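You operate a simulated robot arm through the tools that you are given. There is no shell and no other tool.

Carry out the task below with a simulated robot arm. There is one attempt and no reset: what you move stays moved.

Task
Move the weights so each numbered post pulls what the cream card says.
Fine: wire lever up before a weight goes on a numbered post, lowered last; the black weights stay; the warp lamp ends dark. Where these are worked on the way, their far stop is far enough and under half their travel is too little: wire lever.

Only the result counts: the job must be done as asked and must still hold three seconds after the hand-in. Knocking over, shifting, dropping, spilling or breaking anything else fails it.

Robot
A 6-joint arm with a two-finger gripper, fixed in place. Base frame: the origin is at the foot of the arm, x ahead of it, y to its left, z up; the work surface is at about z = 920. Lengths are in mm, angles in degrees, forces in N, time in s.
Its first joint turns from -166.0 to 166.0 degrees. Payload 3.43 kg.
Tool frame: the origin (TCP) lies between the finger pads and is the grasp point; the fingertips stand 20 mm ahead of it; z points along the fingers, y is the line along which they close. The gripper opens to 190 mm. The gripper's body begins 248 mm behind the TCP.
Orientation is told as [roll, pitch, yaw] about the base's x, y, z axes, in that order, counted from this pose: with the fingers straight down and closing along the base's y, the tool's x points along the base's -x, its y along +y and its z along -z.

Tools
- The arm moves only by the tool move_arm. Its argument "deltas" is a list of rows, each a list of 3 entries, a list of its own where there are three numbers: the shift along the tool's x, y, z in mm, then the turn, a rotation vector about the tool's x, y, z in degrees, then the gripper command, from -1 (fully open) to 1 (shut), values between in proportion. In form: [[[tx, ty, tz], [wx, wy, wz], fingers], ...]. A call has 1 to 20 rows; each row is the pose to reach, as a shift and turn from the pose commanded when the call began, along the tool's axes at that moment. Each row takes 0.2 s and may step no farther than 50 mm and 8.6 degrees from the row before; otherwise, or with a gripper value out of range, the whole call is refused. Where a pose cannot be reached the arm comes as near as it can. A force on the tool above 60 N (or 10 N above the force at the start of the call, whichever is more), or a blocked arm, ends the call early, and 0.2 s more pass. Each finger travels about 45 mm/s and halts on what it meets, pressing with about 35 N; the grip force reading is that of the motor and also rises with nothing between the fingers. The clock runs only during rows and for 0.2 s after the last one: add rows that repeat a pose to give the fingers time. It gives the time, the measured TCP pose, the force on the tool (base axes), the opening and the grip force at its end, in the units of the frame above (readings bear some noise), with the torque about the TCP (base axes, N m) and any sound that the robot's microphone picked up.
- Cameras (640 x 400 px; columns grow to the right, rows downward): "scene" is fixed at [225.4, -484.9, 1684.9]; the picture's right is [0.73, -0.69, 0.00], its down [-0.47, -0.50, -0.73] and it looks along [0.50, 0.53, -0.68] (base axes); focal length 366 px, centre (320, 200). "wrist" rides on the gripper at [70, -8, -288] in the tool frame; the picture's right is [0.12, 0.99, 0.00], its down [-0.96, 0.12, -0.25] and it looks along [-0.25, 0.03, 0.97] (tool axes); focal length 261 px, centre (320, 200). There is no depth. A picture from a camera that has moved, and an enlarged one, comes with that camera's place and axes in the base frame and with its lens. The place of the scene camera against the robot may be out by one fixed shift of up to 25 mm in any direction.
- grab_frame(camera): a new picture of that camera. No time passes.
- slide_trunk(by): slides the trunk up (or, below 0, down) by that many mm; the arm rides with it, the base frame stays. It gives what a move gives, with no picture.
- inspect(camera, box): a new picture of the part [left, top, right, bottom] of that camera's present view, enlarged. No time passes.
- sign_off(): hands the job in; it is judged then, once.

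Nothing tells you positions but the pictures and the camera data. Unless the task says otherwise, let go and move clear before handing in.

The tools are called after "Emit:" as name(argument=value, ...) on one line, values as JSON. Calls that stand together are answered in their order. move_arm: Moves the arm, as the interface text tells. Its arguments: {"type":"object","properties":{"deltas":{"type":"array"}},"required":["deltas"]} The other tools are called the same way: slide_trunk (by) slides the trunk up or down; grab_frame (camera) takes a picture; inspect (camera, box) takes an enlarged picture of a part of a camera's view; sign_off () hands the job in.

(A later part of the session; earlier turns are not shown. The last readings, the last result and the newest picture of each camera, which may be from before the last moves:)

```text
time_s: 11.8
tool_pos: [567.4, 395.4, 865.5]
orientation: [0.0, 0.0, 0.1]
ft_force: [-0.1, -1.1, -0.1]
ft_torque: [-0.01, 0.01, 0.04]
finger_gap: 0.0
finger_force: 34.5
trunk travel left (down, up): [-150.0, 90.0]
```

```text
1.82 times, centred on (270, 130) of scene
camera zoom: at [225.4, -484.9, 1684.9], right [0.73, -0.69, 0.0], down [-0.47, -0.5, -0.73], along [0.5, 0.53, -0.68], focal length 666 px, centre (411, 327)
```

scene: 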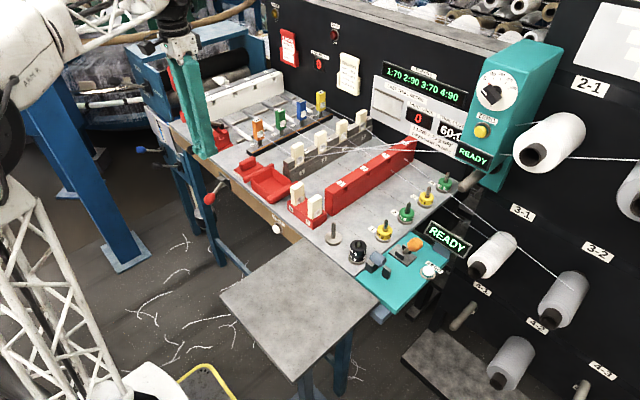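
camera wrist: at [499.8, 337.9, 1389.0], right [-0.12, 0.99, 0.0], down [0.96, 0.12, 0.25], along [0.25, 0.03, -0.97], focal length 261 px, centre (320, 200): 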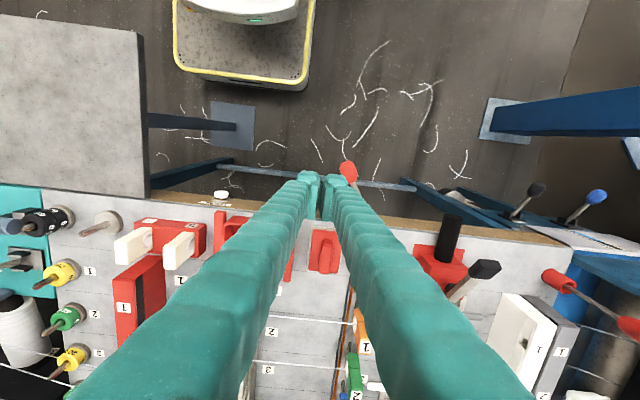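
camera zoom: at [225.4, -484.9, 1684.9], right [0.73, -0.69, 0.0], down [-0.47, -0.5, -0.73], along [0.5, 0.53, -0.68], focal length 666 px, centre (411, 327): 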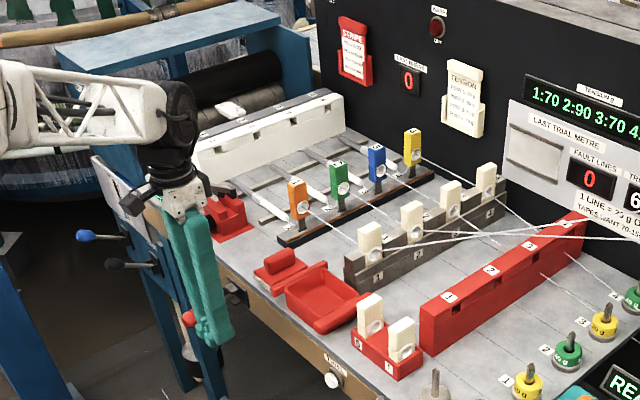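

The lever swings easily. I'll check the drop wires and lamp at this midway position.

Emit:
inspect(camera="scene", box=[220, 60, 420, 190])

Emit:
inspect(camera="scene", box=[260, 0, 420, 110])

```text
3.08 times, centred on (320, 125) of scene
camera zoom: at [225.4, -484.9, 1684.9], right [0.73, -0.69, 0.0], down [-0.47, -0.5, -0.73], along [0.5, 0.53, -0.68], focal length 1127 px, centre (320, 431)
```

zoom: 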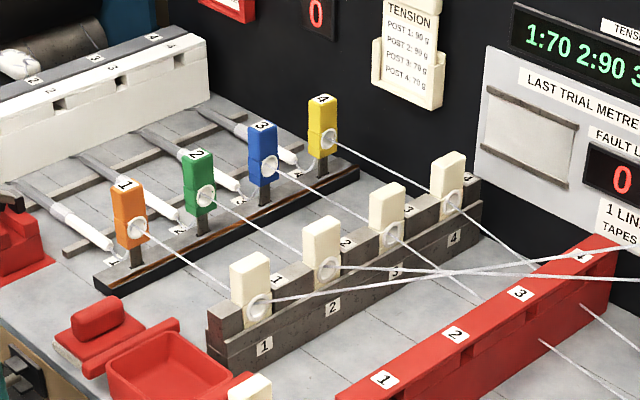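

```text
3.64 times, centred on (340, 55) of scene
camera zoom: at [225.4, -484.9, 1684.9], right [0.73, -0.69, 0.0], down [-0.47, -0.5, -0.73], along [0.5, 0.53, -0.68], focal length 1332 px, centre (247, 727)
```

zoom: 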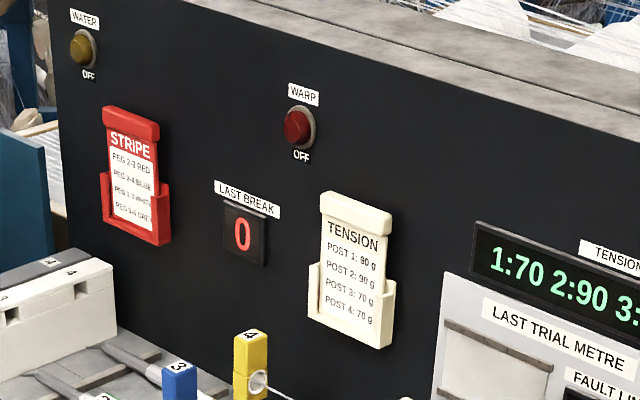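

Nothing has changed yet at about half travel; the lamp is still dark. I'll continue pushing the lever toward its far stop.

Emit:
move_arm(deltas=[[[0, 8, 0], [0, 0, 0], 1], [[0, 16, 0], [0, 0, 0], 1], [[0, 24, 0], [0, 0, 0], 1], [[0, 32, 0], [0, 0, 0], 1], [[0, 40, 0], [0, 0, 0], 1], [[0, 40, 0], [0, 0, 0], 1]])

Emit:
inspect(camera="wrist", box=[240, 100, 420, 220])

Emit:
inspect(camera="scene", box=[220, 60, 420, 190])

Emit:
inspect(camera="scene", box=[260, 0, 420, 110])

Emit:
grab_frame(camera="scene")

```text
time_s: 13.2
tool_pos: [568.5, 434.5, 867.1]
orientation: [0.0, 0.1, -0.2]
ft_force: [-0.1, 0.6, -0.2]
ft_torque: [0.02, 0.04, -0.01]
finger_gap: 0.2
finger_force: 34.1
trunk travel left (down, up): [-150.0, 90.0]
```

```text
3.33 times, centred on (330, 160) of wrist
camera zoom: at [497.7, 426.1, 1155.2], right [-0.12, 0.99, 0.0], down [0.96, 0.12, 0.25], along [0.25, 0.03, -0.97], focal length 869 px, centre (287, 333)
```

zoom: 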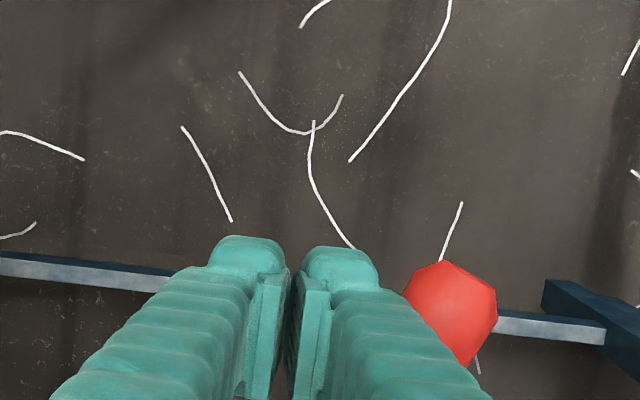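

```text
3.08 times, centred on (320, 125) of scene
camera zoom: at [225.4, -484.9, 1684.9], right [0.73, -0.69, 0.0], down [-0.47, -0.5, -0.73], along [0.5, 0.53, -0.68], focal length 1127 px, centre (320, 431)
```

zoom: 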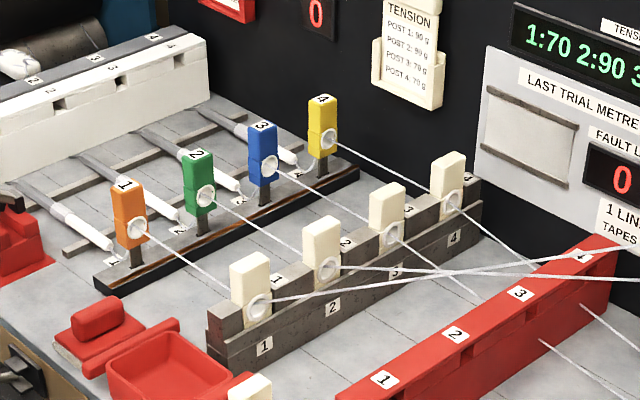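

```text
3.64 times, centred on (340, 55) of scene
camera zoom: at [225.4, -484.9, 1684.9], right [0.73, -0.69, 0.0], down [-0.47, -0.5, -0.73], along [0.5, 0.53, -0.68], focal length 1332 px, centre (247, 727)
```

zoom: 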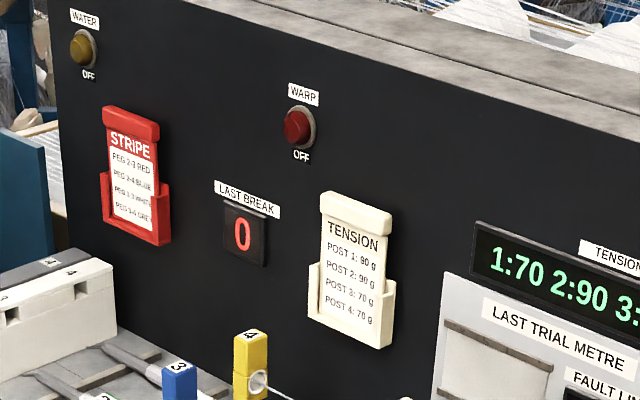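

```text
taken
```

scene: 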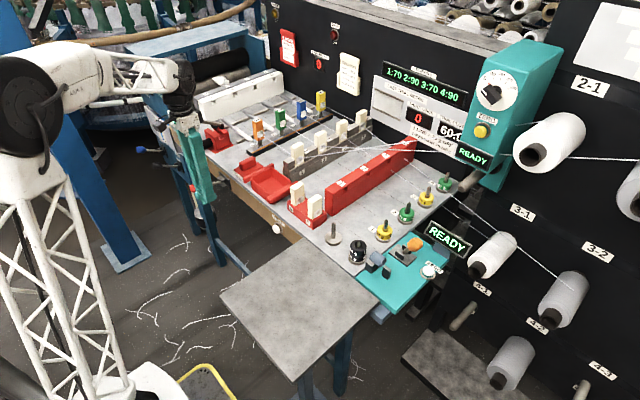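

The lever has gone past centre and there's still no visible change at the wires. I'll push to the far stop to complete its travel.

Emit:
move_arm(deltas=[[[0, 6, 0], [0, 0, 0], 1], [[0, 12, 0], [0, 0, 0], 1], [[0, 18, 0], [0, 0, 0], 1], [[0, 24, 0], [0, 0, 0], 1], [[0, 30, 0], [0, 0, 0], 1], [[0, 34, 0], [0, 0, 0], 1]])

Emit:
inspect(camera="wrist", box=[240, 100, 420, 220])

Emit:
inspect(camera="scene", box=[220, 60, 420, 190])

Emit:
inspect(camera="scene", box=[150, 120, 290, 260])

```text
time_s: 14.1
tool_pos: [566.9, 446.0, 866.6]
orientation: [-0.7, 0.2, 0.0]
ft_force: [19.4, -53.5, 14.1]
ft_torque: [0.68, 0.03, -0.84]
finger_gap: 0.0
finger_force: 34.0
trunk travel left (down, up): [-150.0, 90.0]
stopped in row 4: the force on the tool passed its limit at 67 N (the readings are from after the stop); the commanded pose is now the measured one
```

```text
3.33 times, centred on (330, 160) of wrist
camera zoom: at [497.8, 440.6, 1154.9], right [-0.12, 0.99, -0.01], down [0.96, 0.12, 0.24], along [0.24, 0.02, -0.97], focal length 869 px, centre (287, 333)
```

zoom: 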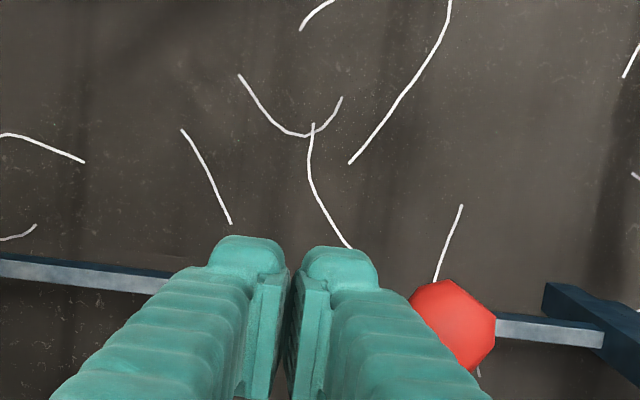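

```text
3.08 times, centred on (320, 125) of scene
camera zoom: at [225.4, -484.9, 1684.9], right [0.73, -0.69, 0.0], down [-0.47, -0.5, -0.73], along [0.5, 0.53, -0.68], focal length 1127 px, centre (320, 431)
```

zoom: 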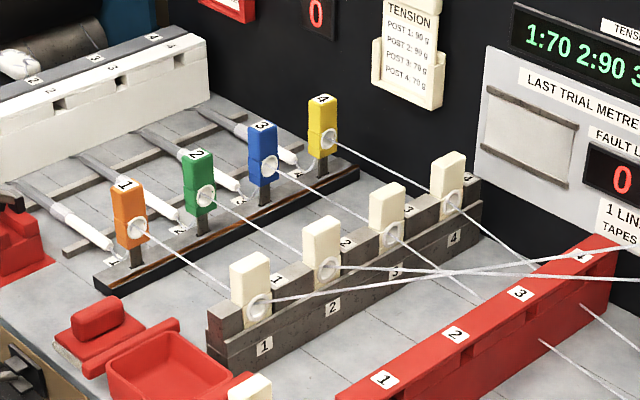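

```text
2.86 times, centred on (220, 190) of scene
camera zoom: at [225.4, -484.9, 1684.9], right [0.73, -0.69, 0.0], down [-0.47, -0.5, -0.73], along [0.5, 0.53, -0.68], focal length 1046 px, centre (606, 229)
```

zoom: 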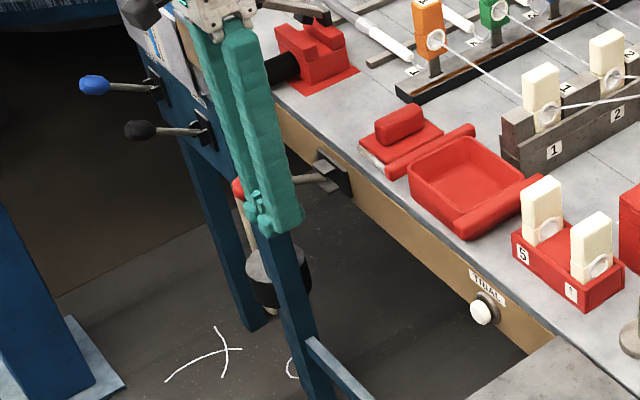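

The lever hit its far stop (force limit), the knob having swung fully to +y. I'll back off and lift clear, then check that it stays and what changed around the drop wires.

Emit:
move_arm(deltas=[[[0, -10, 0], [0, 0, 0], 1], [[0, -25, 0], [0, 0, 0], 1], [[0, -40, 0], [0.7, 0, 0], 1], [[0, -40, -45], [0.7, 0, 0], 1], [[0, -40, -90], [0.7, 0, 0], 1], [[0, -40, -135], [0.7, 0, 0], 1], [[0, -40, -180], [0.7, 0, 0], 1], [[0, -40, -225], [0.7, 0, 0], 1], [[0, -40, -234], [0.7, 0, 0], 1]])

Emit:
inspect(camera="wrist", box=[250, 80, 430, 220])

Emit:
grab_frame(camera="wrist")

Emit:
grab_frame(camera="scene")

```text
time_s: 16.1
tool_pos: [562.9, 412.1, 1098.1]
orientation: [-1.3, 0.3, 0.1]
ft_force: [0.0, 0.6, -0.2]
ft_torque: [-0.02, -0.01, 0.0]
finger_gap: 0.0
finger_force: 34.0
trunk travel left (down, up): [-150.0, 90.0]
```

```text
2.86 times, centred on (340, 150) of wrist
camera zoom: at [494.2, 409.6, 1388.0], right [-0.12, 0.99, -0.02], down [0.96, 0.12, 0.24], along [0.24, 0.01, -0.97], focal length 745 px, centre (263, 343)
```

zoom: 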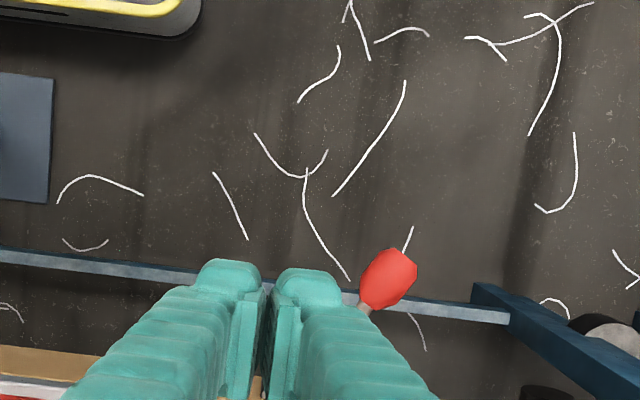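

```text
taken
camera wrist: at [494.2, 409.6, 1388.0], right [-0.12, 0.99, -0.02], down [0.96, 0.12, 0.24], along [0.24, 0.01, -0.97], focal length 261 px, centre (320, 200)
```

wrist: 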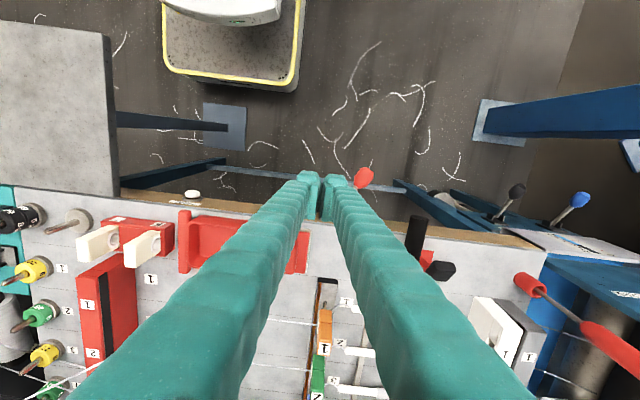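

```text
taken
```

scene: 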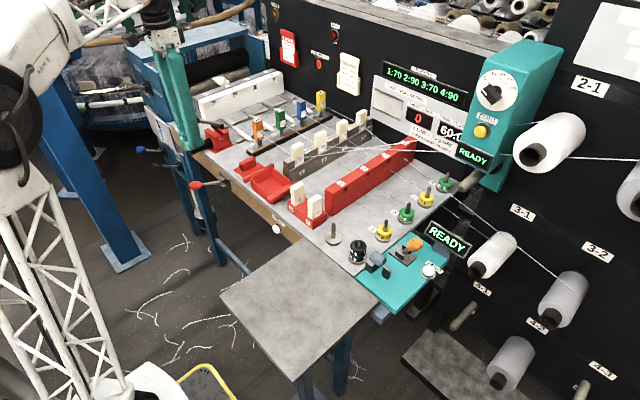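

The lever stays at its far stop. I'll compare the drop wires with the first enlargement to see if anything lifted.

Emit:
inspect(camera="scene", box=[240, 90, 360, 170])

Emit:
inspect(camera="scene", box=[180, 150, 270, 220])

Emit:
inspect(camera="scene", box=[380, 180, 480, 290])

Emit:
inspect(camera="scene", box=[360, 50, 500, 160])

```text
5.00 times, centred on (300, 130) of scene
camera zoom: at [225.4, -484.9, 1684.9], right [0.73, -0.69, 0.0], down [-0.47, -0.5, -0.73], along [0.5, 0.53, -0.68], focal length 1831 px, centre (420, 550)
```

zoom: 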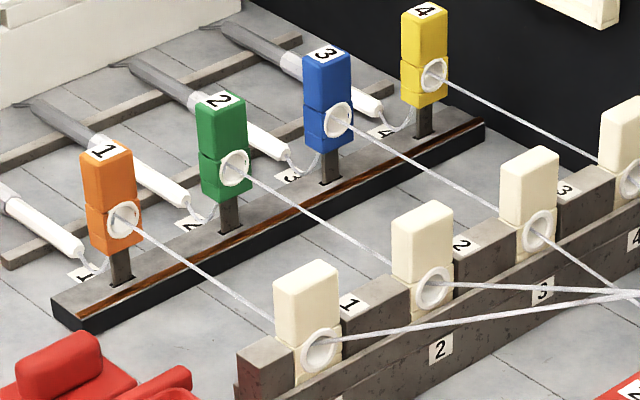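

```text
5.71 times, centred on (225, 185) of scene
camera zoom: at [225.4, -484.9, 1684.9], right [0.73, -0.69, 0.0], down [-0.47, -0.5, -0.73], along [0.5, 0.53, -0.68], focal length 2093 px, centre (863, 286)
```

zoom: 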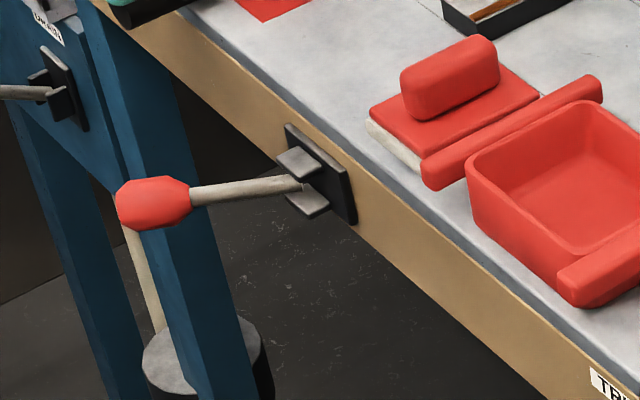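

```text
3.64 times, centred on (430, 235) of scene
camera zoom: at [225.4, -484.9, 1684.9], right [0.73, -0.69, 0.0], down [-0.47, -0.5, -0.73], along [0.5, 0.53, -0.68], focal length 1332 px, centre (-80, 73)
```

zoom: 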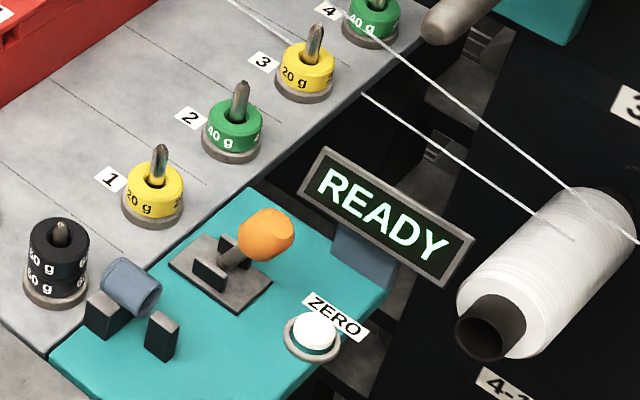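

```text
3.64 times, centred on (430, 105) of scene
camera zoom: at [225.4, -484.9, 1684.9], right [0.73, -0.69, 0.0], down [-0.47, -0.5, -0.73], along [0.5, 0.53, -0.68], focal length 1332 px, centre (-80, 546)
```

zoom: 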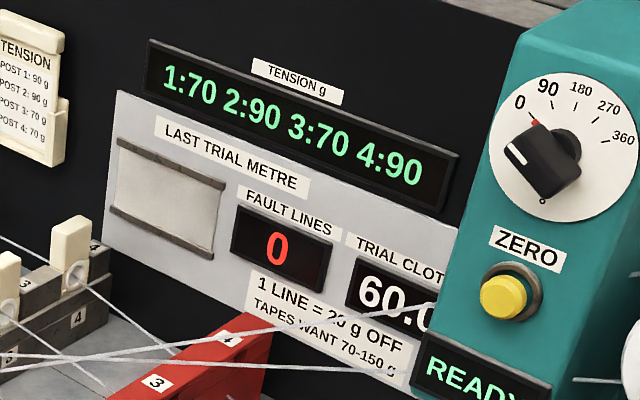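

The red lever remains at its far stop, and the lamp and break display are unchanged; it sits exactly on the drop-wire rail's line, so I take it as the wire lever, now up. Next I'll move over post 1 to measure the weights precisely.

Emit:
move_arm(deltas=[[[0, 0, -30], [-0.3, 0, 0], 1], [[-20, -42, -30], [-0.6, -0.1, 0], 0.5], [[-40, -84, -30], [-0.9, -0.2, 0], 0], [[-60, -126, -30], [-1.3, -0.3, 0], 0], [[-80, -168, -30], [-1.3, -0.3, 0], 0], [[-100, -210, -30], [-1.3, -0.3, 0], 0], [[-120, -252, -30], [-1.3, -0.3, 0], 0], [[-140, -294, -30], [-1.3, -0.3, 0], 0], [[-160, -336, -30], [-1.3, -0.3, 0], 0], [[-180, -378, -30], [-1.3, -0.3, 0], 0], [[-200, -420, -30], [-1.3, -0.3, 0], 0], [[-220, -462, -30], [-1.3, -0.3, 0], 0], [[-240, -504, -30], [-1.3, -0.3, 0], 0], [[-257, -540, -30], [-1.3, -0.3, 0], 0], [[-257, -540, -30], [-1.3, -0.3, 0], 0]])

Emit:
grab_frame(camera="wrist")

Emit:
inspect(camera="wrist", box=[260, 120, 400, 240])

```text
time_s: 19.3
tool_pos: [824.2, -127.5, 1142.3]
orientation: [0.0, -0.1, 0.1]
ft_force: [1.0, -0.1, 0.3]
ft_torque: [0.0, 0.04, 0.0]
finger_gap: 94.8
finger_force: 0.1
trunk travel left (down, up): [-150.0, 90.0]
```

```text
taken
camera wrist: at [753.6, -136.8, 1430.0], right [-0.12, 0.99, 0.0], down [0.96, 0.12, 0.25], along [0.25, 0.03, -0.97], focal length 261 px, centre (320, 200)
```

wrist: 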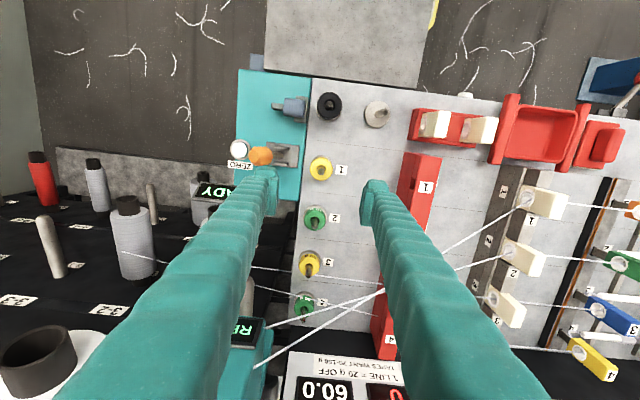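

```text
3.33 times, centred on (330, 180) of wrist
camera zoom: at [753.6, -136.8, 1430.0], right [-0.12, 0.99, 0.0], down [0.96, 0.12, 0.25], along [0.25, 0.03, -0.97], focal length 869 px, centre (287, 267)
```

zoom: 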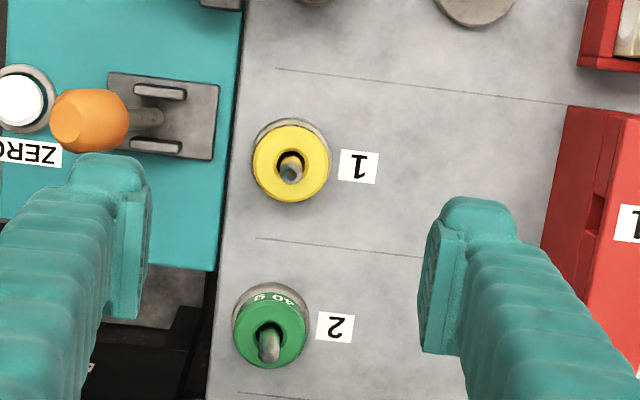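

Post 1's weight is at about (817.5, -126.6); rings are about 42 mm wide sitting on a 46 mm base, pins about 50 mm tall, posts 100 mm apart in x. I'll descend over the yellow ring with the fingers at a 66 mm gap and check the height.

Emit:
move_arm(deltas=[[[6.7, 1, 30], [0, 0, 0], 0.3], [[6.7, 1, 70], [0, 0, 0], 0.3], [[6.7, 1, 110], [0, 0, 0], 0.3], [[6.7, 1, 140], [0, 0, 0], 0.3], [[6.7, 1, 162], [0, 0, 0], 0.3], [[6.7, 1, 172], [0, 0, 0], 0.3], [[6.7, 1, 172], [0, 0, 0], 0.3]])

Emit:
inspect(camera="scene", box=[330, 180, 450, 280])

Emit:
inspect(camera="wrist", box=[240, 100, 400, 240])

```text
time_s: 20.9
tool_pos: [817.0, -123.4, 966.7]
orientation: [0.1, -0.1, 0.1]
ft_force: [-1.0, 0.2, 0.1]
ft_torque: [0.02, -0.02, 0.0]
finger_gap: 66.3
finger_force: 0.2
trunk travel left (down, up): [-150.0, 90.0]
```

```text
4.00 times, centred on (390, 230) of scene
camera zoom: at [225.4, -484.9, 1684.9], right [0.73, -0.69, 0.0], down [-0.47, -0.5, -0.73], along [0.5, 0.53, -0.68], focal length 1465 px, centre (40, 80)
```

zoom: 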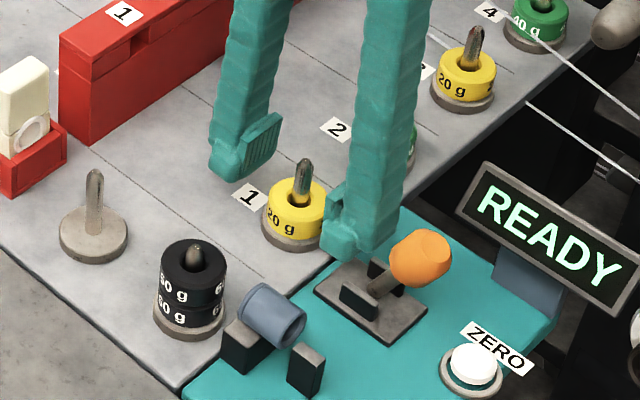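

```text
2.86 times, centred on (320, 170) of wrist
camera zoom: at [746.3, -133.1, 1254.9], right [-0.12, 0.99, 0.0], down [0.96, 0.12, 0.25], along [0.25, 0.03, -0.97], focal length 745 px, centre (320, 286)
```

zoom: 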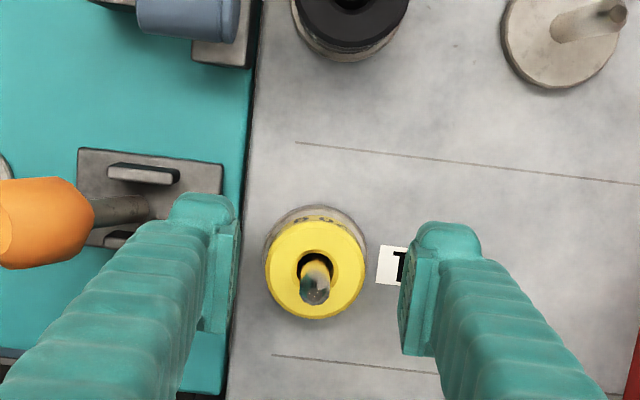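

The fingers straddle the yellow ring evenly. I'll lower about 13 mm and close on the ring; the gap should read about 42 mm if it holds only the weight.

Emit:
move_arm(deltas=[[[-0.5, -1, 7], [0, 0, 0], 0.3], [[-0.5, -1, 13], [0, 0, 0], 0.3], [[-0.5, -1, 13], [0, 0, 0], 0.4], [[-0.5, -1, 13], [0, 0, 0], 0.5], [[-0.5, -1, 13], [0, 0, 0], 0.6], [[-0.5, -1, 13], [0, 0, 0], 0.7], [[-0.5, -1, 13], [0, 0, 0], 0.8], [[-0.5, -1, 13], [0, 0, 0], 0.8]])

Emit:
inspect(camera="scene", box=[350, 190, 430, 270])

Emit:
inspect(camera="wrist", box=[240, 100, 400, 240])

```text
time_s: 22.7
tool_pos: [819.5, -123.4, 955.0]
orientation: [0.1, -0.1, 0.1]
ft_force: [-0.4, 0.5, 0.3]
ft_torque: [-0.04, 0.01, 0.0]
finger_gap: 33.5
finger_force: 34.9
trunk travel left (down, up): [-150.0, 90.0]
```

```text
5.00 times, centred on (390, 230) of scene
camera zoom: at [225.4, -484.9, 1684.9], right [0.73, -0.69, 0.0], down [-0.47, -0.5, -0.73], along [0.5, 0.53, -0.68], focal length 1831 px, centre (-30, 50)
```

zoom: 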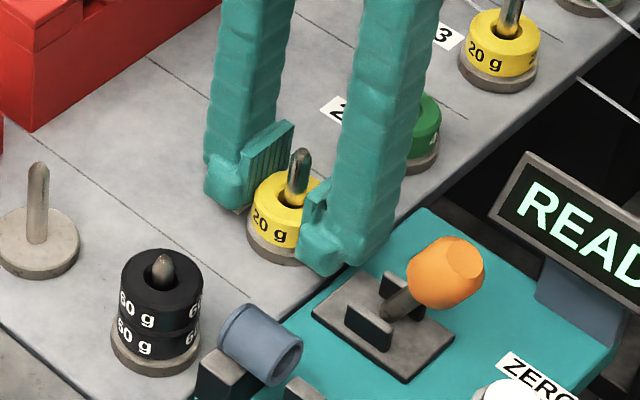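

```text
2.86 times, centred on (320, 170) of wrist
camera zoom: at [747.7, -133.9, 1242.5], right [-0.12, 0.99, 0.0], down [0.96, 0.12, 0.25], along [0.25, 0.03, -0.97], focal length 745 px, centre (320, 286)
```

zoom: 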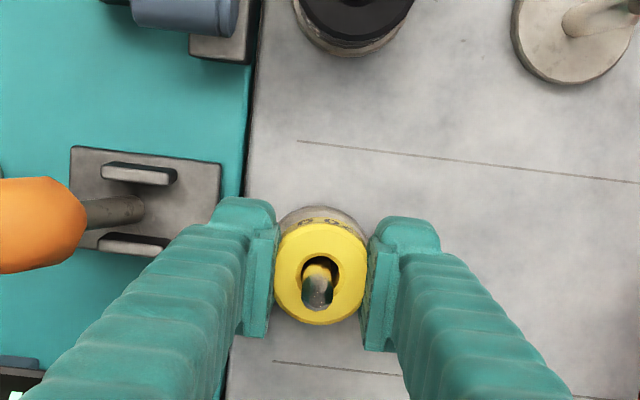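

The grip reads 33.5 mm at 35 N, so the weight is held. I'll lift slowly, check that the ring follows, then raise it clear of the pin.

Emit:
move_arm(deltas=[[[0, 0, -5], [0, 0, 0], 0.8], [[0, 0, -15], [0, 0, 0], 0.8], [[0, 0, -25], [0, 0, 0], 0.8], [[0, 0, -25], [0, 0, 0], 0.8]])

Emit:
inspect(camera="scene", box=[350, 190, 430, 270])

Emit:
inspect(camera="wrist", box=[240, 100, 400, 240])

Emit:
inspect(camera="scene", box=[260, 0, 480, 150])

```text
time_s: 23.7
tool_pos: [816.7, -124.0, 978.8]
orientation: [0.1, 0.0, 0.1]
ft_force: [0.2, 0.7, -0.8]
ft_torque: [0.01, 0.0, 0.02]
finger_gap: 33.4
finger_force: 34.7
trunk travel left (down, up): [-150.0, 90.0]
```

```text
5.00 times, centred on (390, 230) of scene
camera zoom: at [225.4, -484.9, 1684.9], right [0.73, -0.69, 0.0], down [-0.47, -0.5, -0.73], along [0.5, 0.53, -0.68], focal length 1831 px, centre (-30, 50)
```

zoom: 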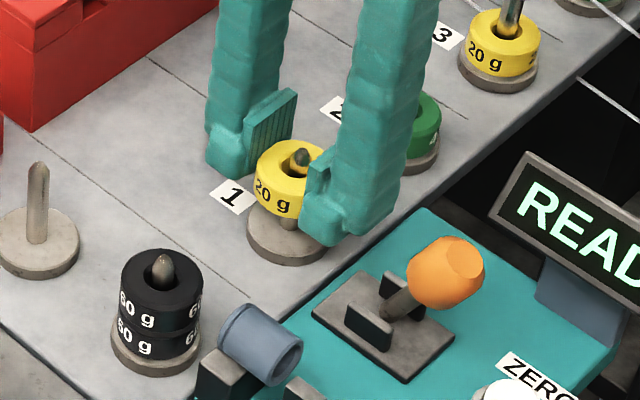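

```text
2.86 times, centred on (320, 170) of wrist
camera zoom: at [746.1, -133.6, 1267.9], right [-0.12, 0.99, 0.0], down [0.96, 0.12, 0.25], along [0.25, 0.03, -0.97], focal length 745 px, centre (320, 286)
```

zoom: 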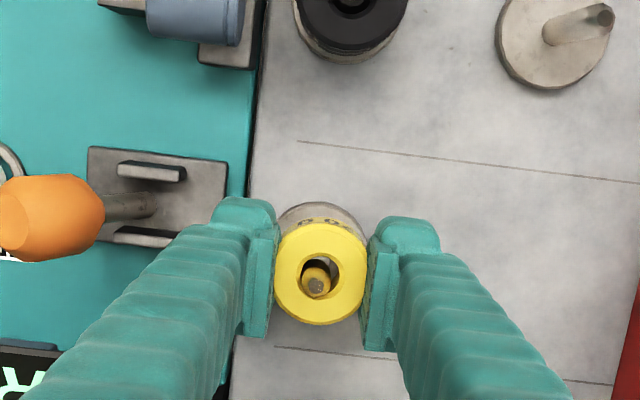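

```text
2.67 times, centred on (370, 75) of scene
camera zoom: at [225.4, -484.9, 1684.9], right [0.73, -0.69, 0.0], down [-0.47, -0.5, -0.73], along [0.5, 0.53, -0.68], focal length 977 px, centre (187, 533)
```

zoom: 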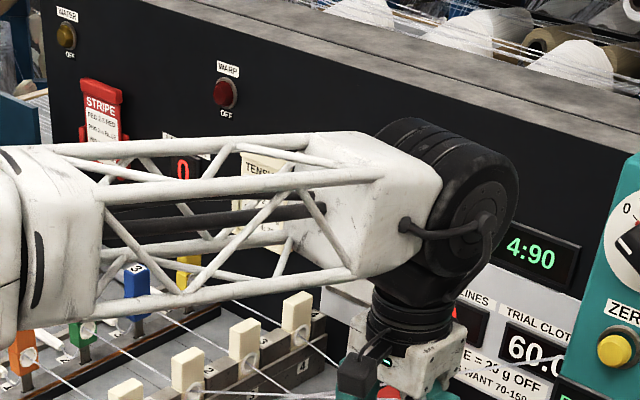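

The yellow ring is held, its pin tip is near z 991, and the warp lamp is still dark. I'll raise it to about z 1040 and carry it above the spare post at about (708.5, -37).

Emit:
move_arm(deltas=[[[0, 0, -20], [0, 0, 0], 0.8], [[0, 0, -45], [0, 0, 0], 0.8], [[0, 0, -62], [0, 0, 0], 0.8], [[25, 20, -62], [0, 0, 0], 0.8], [[50, 41, -62], [0, 0, 0], 0.8], [[75, 61, -62], [0, 0, 0], 0.8], [[95, 78, -62], [0, 0, 0], 0.8], [[109, 89, -62], [0, 0, 0], 0.8], [[109, 89, -62], [0, 0, 0], 0.8]])

Emit:
inspect(camera="wrist", box=[240, 100, 400, 240])

Emit:
inspect(camera="scene", box=[280, 160, 440, 280])

Emit:
inspect(camera="scene", box=[260, 0, 480, 150])

```text
time_s: 25.7
tool_pos: [709.1, -35.3, 1041.4]
orientation: [0.1, -0.1, 0.1]
ft_force: [-0.7, -0.2, -0.5]
ft_torque: [0.01, -0.04, 0.0]
finger_gap: 33.8
finger_force: 35.5
trunk travel left (down, up): [-150.0, 90.0]
```

```text
2.86 times, centred on (320, 170) of wrist
camera zoom: at [638.6, -45.3, 1329.0], right [-0.12, 0.99, 0.0], down [0.96, 0.12, 0.25], along [0.25, 0.03, -0.97], focal length 745 px, centre (320, 286)
```

zoom: 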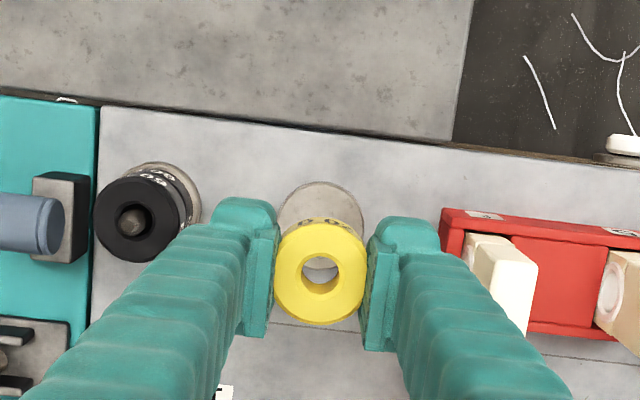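

```text
3.33 times, centred on (360, 220) of scene
camera zoom: at [225.4, -484.9, 1684.9], right [0.73, -0.69, 0.0], down [-0.47, -0.5, -0.73], along [0.5, 0.53, -0.68], focal length 1221 px, centre (187, 133)
```

zoom: 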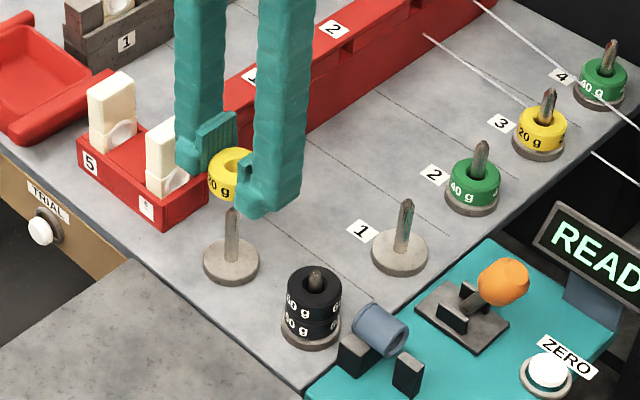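

```text
2.67 times, centred on (370, 75) of scene
camera zoom: at [225.4, -484.9, 1684.9], right [0.73, -0.69, 0.0], down [-0.47, -0.5, -0.73], along [0.5, 0.53, -0.68], focal length 977 px, centre (187, 533)
```

zoom: 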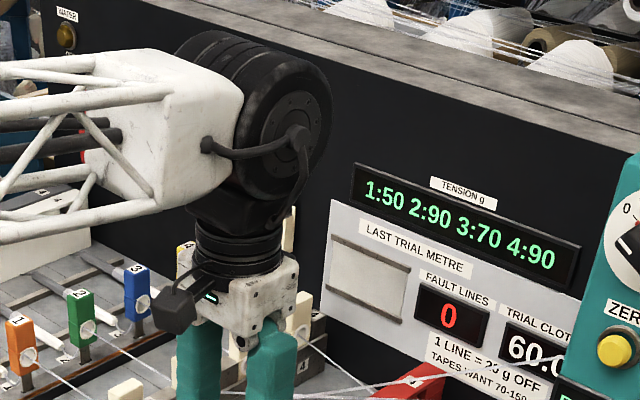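

The display now reads 1:50, and the ring is centred over the spare pin within about a millimetre. I'll lower it a little to check the pin enters the hole.

Emit:
move_arm(deltas=[[[0, -0.3, 10], [0, 0, 0], 0.8], [[0, -0.3, 20], [0, 0, 0], 0.8], [[0, -0.3, 30], [0, 0, 0], 0.8], [[0, -0.3, 40], [0, 0, 0], 0.8], [[0, -0.3, 40], [0, 0, 0], 0.8]])

Emit:
inspect(camera="wrist", box=[260, 120, 380, 220])

Emit:
inspect(camera="scene", box=[300, 190, 400, 270])

```text
time_s: 26.9
tool_pos: [709.1, -36.3, 1001.7]
orientation: [0.1, -0.1, 0.1]
ft_force: [0.2, 0.0, -0.8]
ft_torque: [0.0, 0.01, 0.0]
finger_gap: 33.5
finger_force: 34.8
trunk travel left (down, up): [-150.0, 90.0]
```

```text
4.00 times, centred on (320, 170) of wrist
camera zoom: at [638.8, -46.0, 1289.3], right [-0.12, 0.99, 0.0], down [0.96, 0.12, 0.25], along [0.25, 0.03, -0.97], focal length 1043 px, centre (320, 320)
```

zoom: 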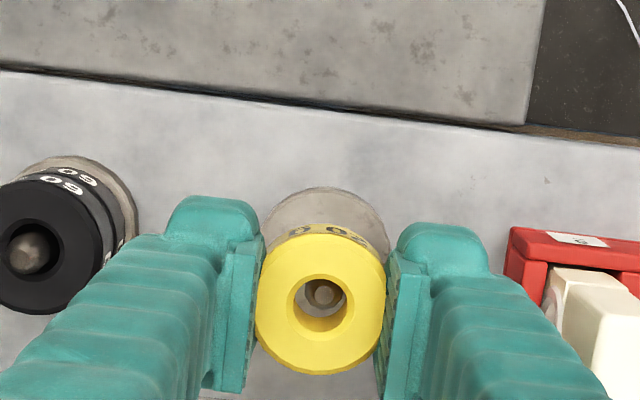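

```text
5.00 times, centred on (350, 230) of scene
camera zoom: at [225.4, -484.9, 1684.9], right [0.73, -0.69, 0.0], down [-0.47, -0.5, -0.73], along [0.5, 0.53, -0.68], focal length 1831 px, centre (170, 50)
```

zoom: 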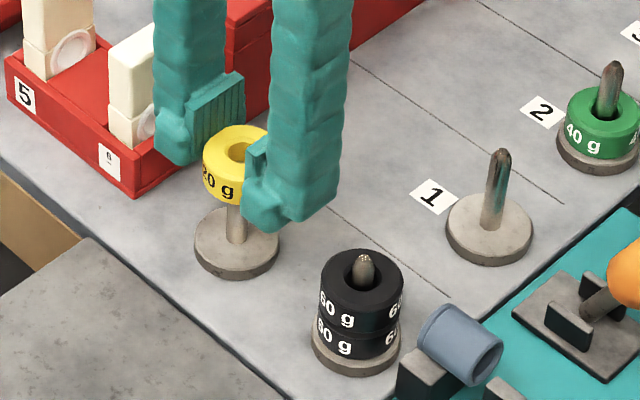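

The pin tip is inside the ring's hole. I'll lower to the base and release.

Emit:
move_arm(deltas=[[[0, 0, 12], [0, 0, 0], 0.8], [[0, 0, 24], [0, 0, 0], 0.8], [[0, 0, 35], [0, 0, 0], 0.8], [[0, 0, 42], [0, 0, 0], 0.8], [[0, 0, 45.5], [0, 0, 0], 0.8], [[0, 0, 45.5], [0, 0, 0], 0.8], [[0, 0, 45.5], [0, 0, 0], 0.5], [[0, 0, 45.5], [0, 0, 0], 0.3], [[0, 0, 45.5], [0, 0, 0], 0.3]])

Emit:
inspect(camera="scene", box=[300, 190, 400, 270])

Emit:
inspect(camera="wrist", box=[260, 120, 380, 220])

```text
time_s: 28.9
tool_pos: [710.3, -35.6, 955.5]
orientation: [0.1, -0.1, 0.0]
ft_force: [-0.8, -0.1, 0.6]
ft_torque: [0.01, 0.0, 0.03]
finger_gap: 66.3
finger_force: 0.0
trunk travel left (down, up): [-150.0, 90.0]
```

```text
5.00 times, centred on (350, 230) of scene
camera zoom: at [225.4, -484.9, 1684.9], right [0.73, -0.69, 0.0], down [-0.47, -0.5, -0.73], along [0.5, 0.53, -0.68], focal length 1831 px, centre (170, 50)
```

zoom: 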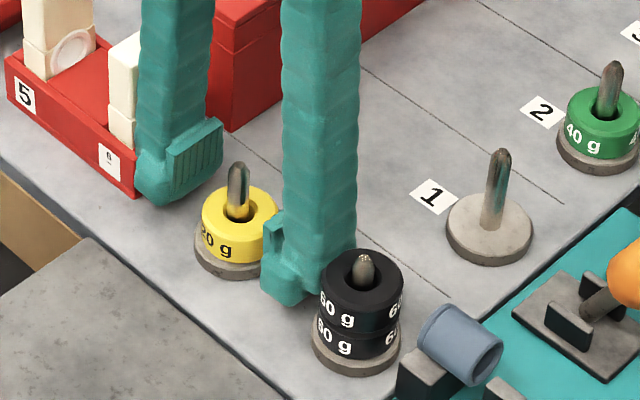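

```text
4.00 times, centred on (320, 170) of wrist
camera zoom: at [638.7, -46.1, 1244.1], right [-0.12, 0.99, 0.0], down [0.96, 0.12, 0.25], along [0.25, 0.03, -0.97], focal length 1043 px, centre (320, 320)
```

zoom: 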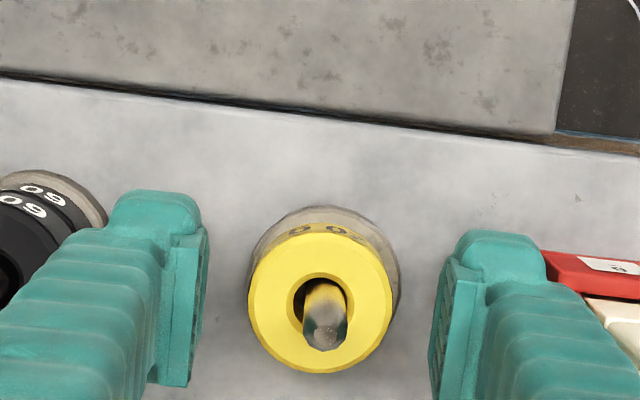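

The yellow ring sits on the spare post. Next I'll rise and tilt the tool (leaning in from the +y side, fingertips toward +x/-y) to test the reach toward post 4 well above the bench.

Emit:
move_arm(deltas=[[[0, 0, -45], [0, 0, 0], 0.3], [[0, 0, -95], [0, 0, 0], 0.3], [[-35, 0, -120], [1.2, -3.9, 4.9], 0.3], [[-70, 0, -140], [2.4, -7.7, 9.8], 0.3], [[-105, 0, -160], [3.6, -11.6, 14.7], 0.3], [[-140, -1, -175], [4.9, -15.5, 19.6], 0.3], [[-175, -2, -190], [6.1, -19.4, 24.5], 0.3], [[-210, -3, -205], [7.3, -23.2, 29.4], 0.3], [[-250, -4, -205], [8.5, -27.1, 34.3], 0.3], [[-250, -4, -205], [8.5, -27.1, 34.3], 0.3]])

Emit:
grab_frame(camera="wrist")

Emit:
grab_frame(camera="scene")

```text
time_s: 31.1
tool_pos: [959.5, -38.9, 1161.7]
orientation: [0.1, -28.0, -35.1]
ft_force: [0.0, 0.2, -0.5]
ft_torque: [-0.06, -0.01, -0.01]
finger_gap: 66.5
finger_force: 0.1
trunk travel left (down, up): [-150.0, 90.0]
```

```text
taken
camera wrist: at [791.6, 65.0, 1382.2], right [0.48, 0.87, -0.05], down [0.67, -0.33, 0.67], along [0.57, -0.36, -0.74], focal length 261 px, centre (320, 200)
```

wrist: 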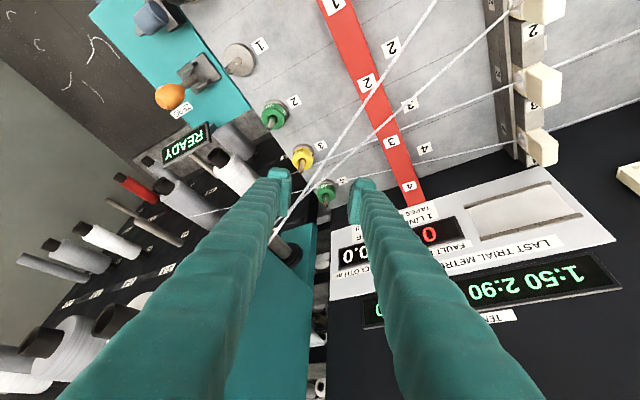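

```text
taken
```

scene: 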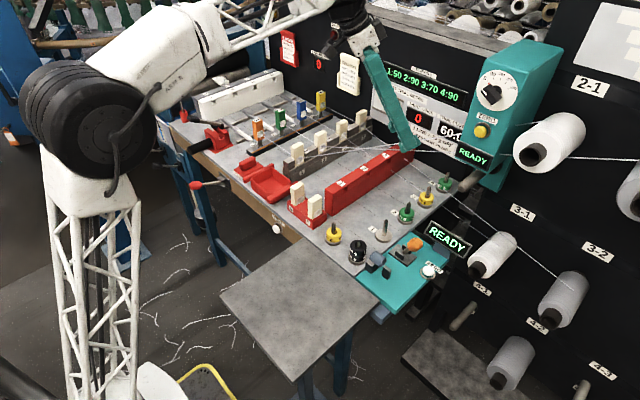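

The tilt works and reach looks fine so far. I'll move at this height to just above post 4 (TCP about 1122, -130) and check pose tracking and clearances.

Emit:
move_arm(deltas=[[[-32.7, 3.7, 17.4], [0, 0, 0], 0.3], [[-65.4, 7.5, 34.8], [0, 0, 0], 0.3], [[-98.2, 11.2, 52.1], [0, 0, 0], 0.35], [[-130.9, 15, 69.5], [0, 0, 0], 0.35], [[-163.6, 18.7, 86.9], [0, 0, 0], 0.35], [[-163.6, 18.7, 86.9], [0, 0, 0], 0.35]])

Emit:
grab_frame(camera="wrist")

Emit:
inspect(camera="wrist", box=[240, 80, 400, 240])

Emit:
inspect(camera="scene", box=[360, 60, 540, 220])

```text
time_s: 32.5
tool_pos: [1120.2, -121.8, 1161.6]
orientation: [0.2, -27.7, -34.8]
ft_force: [-20.7, 47.1, -8.0]
ft_torque: [0.41, -0.14, -1.87]
finger_gap: 47.4
finger_force: 0.1
trunk travel left (down, up): [-150.0, 90.0]
```

```text
taken
camera wrist: at [953.9, -18.5, 1383.0], right [0.48, 0.88, -0.05], down [0.67, -0.33, 0.67], along [0.57, -0.35, -0.74], focal length 261 px, centre (320, 200)
```

wrist: 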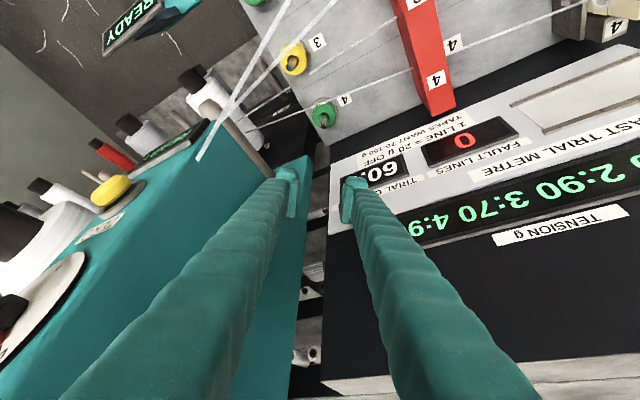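

```text
2.50 times, centred on (320, 160) of wrist
camera zoom: at [953.9, -18.5, 1383.0], right [0.48, 0.88, -0.05], down [0.67, -0.33, 0.67], along [0.57, -0.35, -0.74], focal length 652 px, centre (320, 300)
```

zoom: 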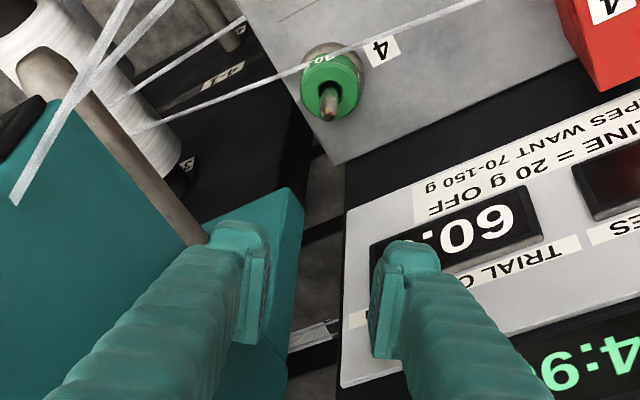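

```text
2.50 times, centred on (450, 140) of scene
camera zoom: at [225.4, -484.9, 1684.9], right [0.73, -0.69, 0.0], down [-0.47, -0.5, -0.73], along [0.5, 0.53, -0.68], focal length 916 px, centre (-5, 350)
```

zoom: 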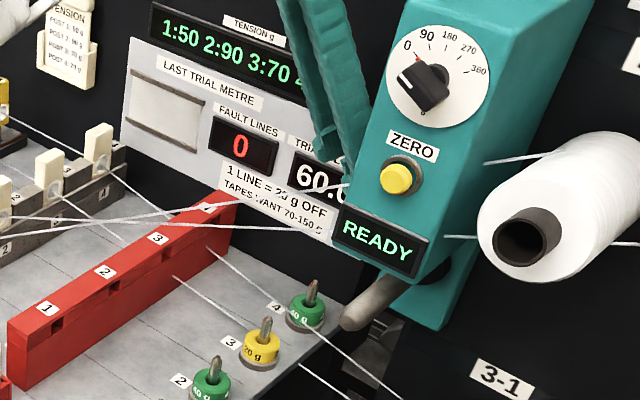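

The left finger is touching the tower's side (force about 50 N), so the tower's face is near y = -172 here. I'll back off toward +y right away, then descend with more clearance before shifting over to post 4.

Emit:
move_arm(deltas=[[[5.1, 8.2, -2.7], [0, 0, 0], 0.35], [[12.7, 20.5, -6.7], [0, 0, 0], 0.35], [[12.7, 20.5, -6.7], [0, 0, 0], 0.35]])

Emit:
inspect(camera="scene", box=[360, 60, 540, 220])

Emit:
inspect(camera="wrist", box=[240, 80, 400, 240])

```text
time_s: 33.3
tool_pos: [1123.2, -102.0, 1162.0]
orientation: [0.1, -28.1, -34.8]
ft_force: [-0.2, 0.4, 0.5]
ft_torque: [-0.08, 0.03, -0.02]
finger_gap: 61.8
finger_force: 0.1
trunk travel left (down, up): [-150.0, 90.0]
```

```text
2.50 times, centred on (450, 140) of scene
camera zoom: at [225.4, -484.9, 1684.9], right [0.73, -0.69, 0.0], down [-0.47, -0.5, -0.73], along [0.5, 0.53, -0.68], focal length 916 px, centre (-5, 350)
```

zoom: 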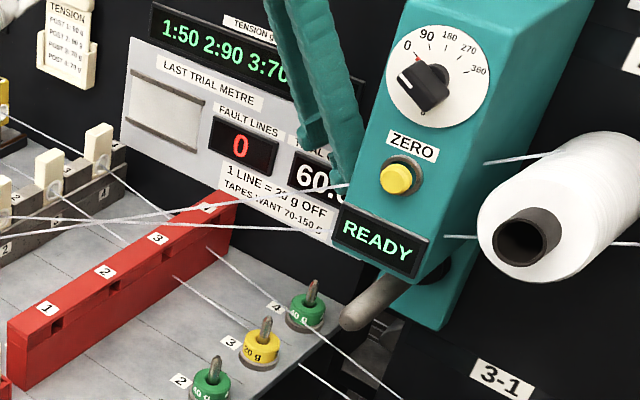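

```text
2.50 times, centred on (320, 160) of wrist
camera zoom: at [955.1, 1.8, 1383.5], right [0.48, 0.88, -0.05], down [0.67, -0.32, 0.67], along [0.57, -0.36, -0.74], focal length 652 px, centre (320, 300)
```

zoom: 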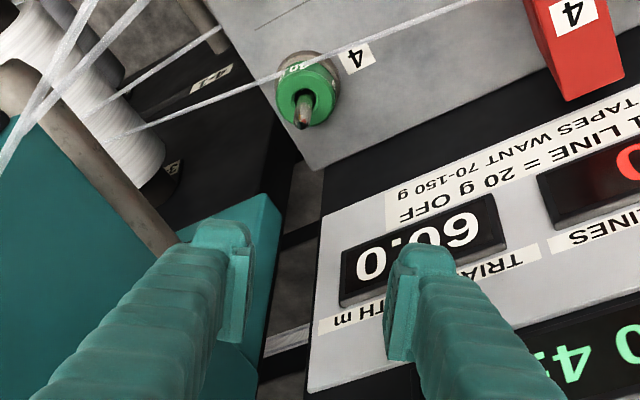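

Contact is cleared and the tower hasn't moved. I'll descend straight down to about z 1060 at y about -105, then re-measure post 4.

Emit:
move_arm(deltas=[[[16, 0, 30], [0, 0, 0], 0.35], [[32, 0, 60], [0, 0, 0], 0.35], [[47.9, 0, 90.1], [0, 0, 0], 0.35], [[47.9, 0, 90.1], [0, 0, 0], 0.35]])

Emit:
inspect(camera="wrist", box=[240, 80, 400, 240])

Emit:
inspect(camera="scene", box=[400, 100, 500, 220])

```text
time_s: 34.3
tool_pos: [1123.4, -105.5, 1060.5]
orientation: [0.2, -28.0, -34.9]
ft_force: [-0.1, 0.4, 0.0]
ft_torque: [0.02, 0.02, 0.01]
finger_gap: 61.9
finger_force: 0.1
trunk travel left (down, up): [-150.0, 90.0]
```

```text
2.50 times, centred on (320, 160) of wrist
camera zoom: at [955.9, -1.3, 1281.7], right [0.48, 0.87, -0.05], down [0.67, -0.33, 0.67], along [0.57, -0.36, -0.74], focal length 652 px, centre (320, 300)
```

zoom: 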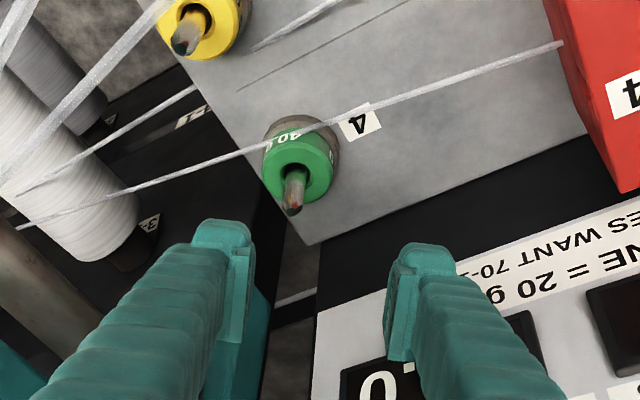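

```text
3.33 times, centred on (450, 160) of scene
camera zoom: at [225.4, -484.9, 1684.9], right [0.73, -0.69, 0.0], down [-0.47, -0.5, -0.73], along [0.5, 0.53, -0.68], focal length 1221 px, centre (-113, 333)
```

zoom: 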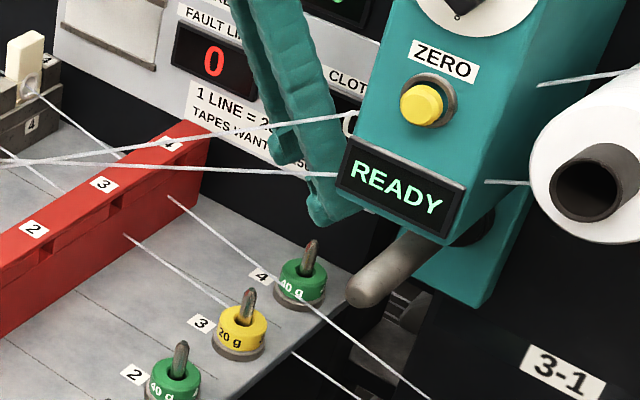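

Post 4's ring is at about (1117, -126.4). I'll slide back along the tool's lean so the pin lines up between the fingers, narrow the gap to about 52 mm and descend to z 1005, staying clear of the tower.

Emit:
move_arm(deltas=[[[8, -9, -4], [0, 0, 0], 0.45], [[15.7, -18.6, -8.3], [0, 0, 0], 0.45], [[28, -18.6, 15], [0, 0, 0], 0.45], [[41.3, -18.6, 39.8], [0, 0, 0], 0.45], [[41.3, -18.6, 39.8], [0, 0, 0], 0.45]])

Emit:
inspect(camera="wrist", box=[240, 80, 400, 240])

Emit:
inspect(camera="scene", box=[400, 100, 500, 220])

```text
time_s: 35.5
tool_pos: [1099.9, -109.7, 1006.4]
orientation: [0.2, -28.1, -34.9]
ft_force: [-0.3, 0.4, -0.4]
ft_torque: [-0.04, 0.03, 0.03]
finger_gap: 52.2
finger_force: 0.0
trunk travel left (down, up): [-150.0, 90.0]
```

```text
2.50 times, centred on (320, 160) of wrist
camera zoom: at [932.6, -6.0, 1228.5], right [0.48, 0.88, -0.05], down [0.67, -0.33, 0.67], along [0.57, -0.36, -0.74], focal length 652 px, centre (320, 300)
```

zoom: 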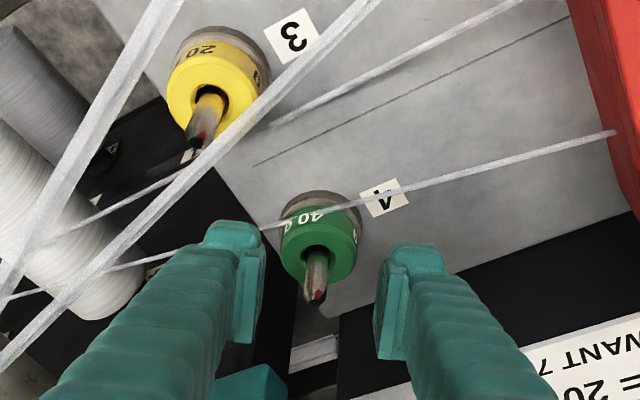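

```text
3.33 times, centred on (450, 160) of scene
camera zoom: at [225.4, -484.9, 1684.9], right [0.73, -0.69, 0.0], down [-0.47, -0.5, -0.73], along [0.5, 0.53, -0.68], focal length 1221 px, centre (-113, 333)
```

zoom: 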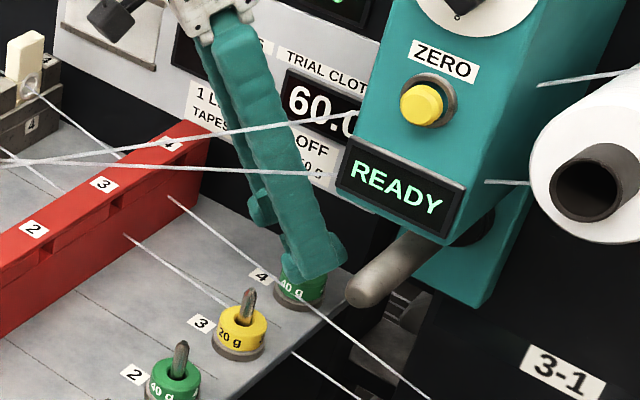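

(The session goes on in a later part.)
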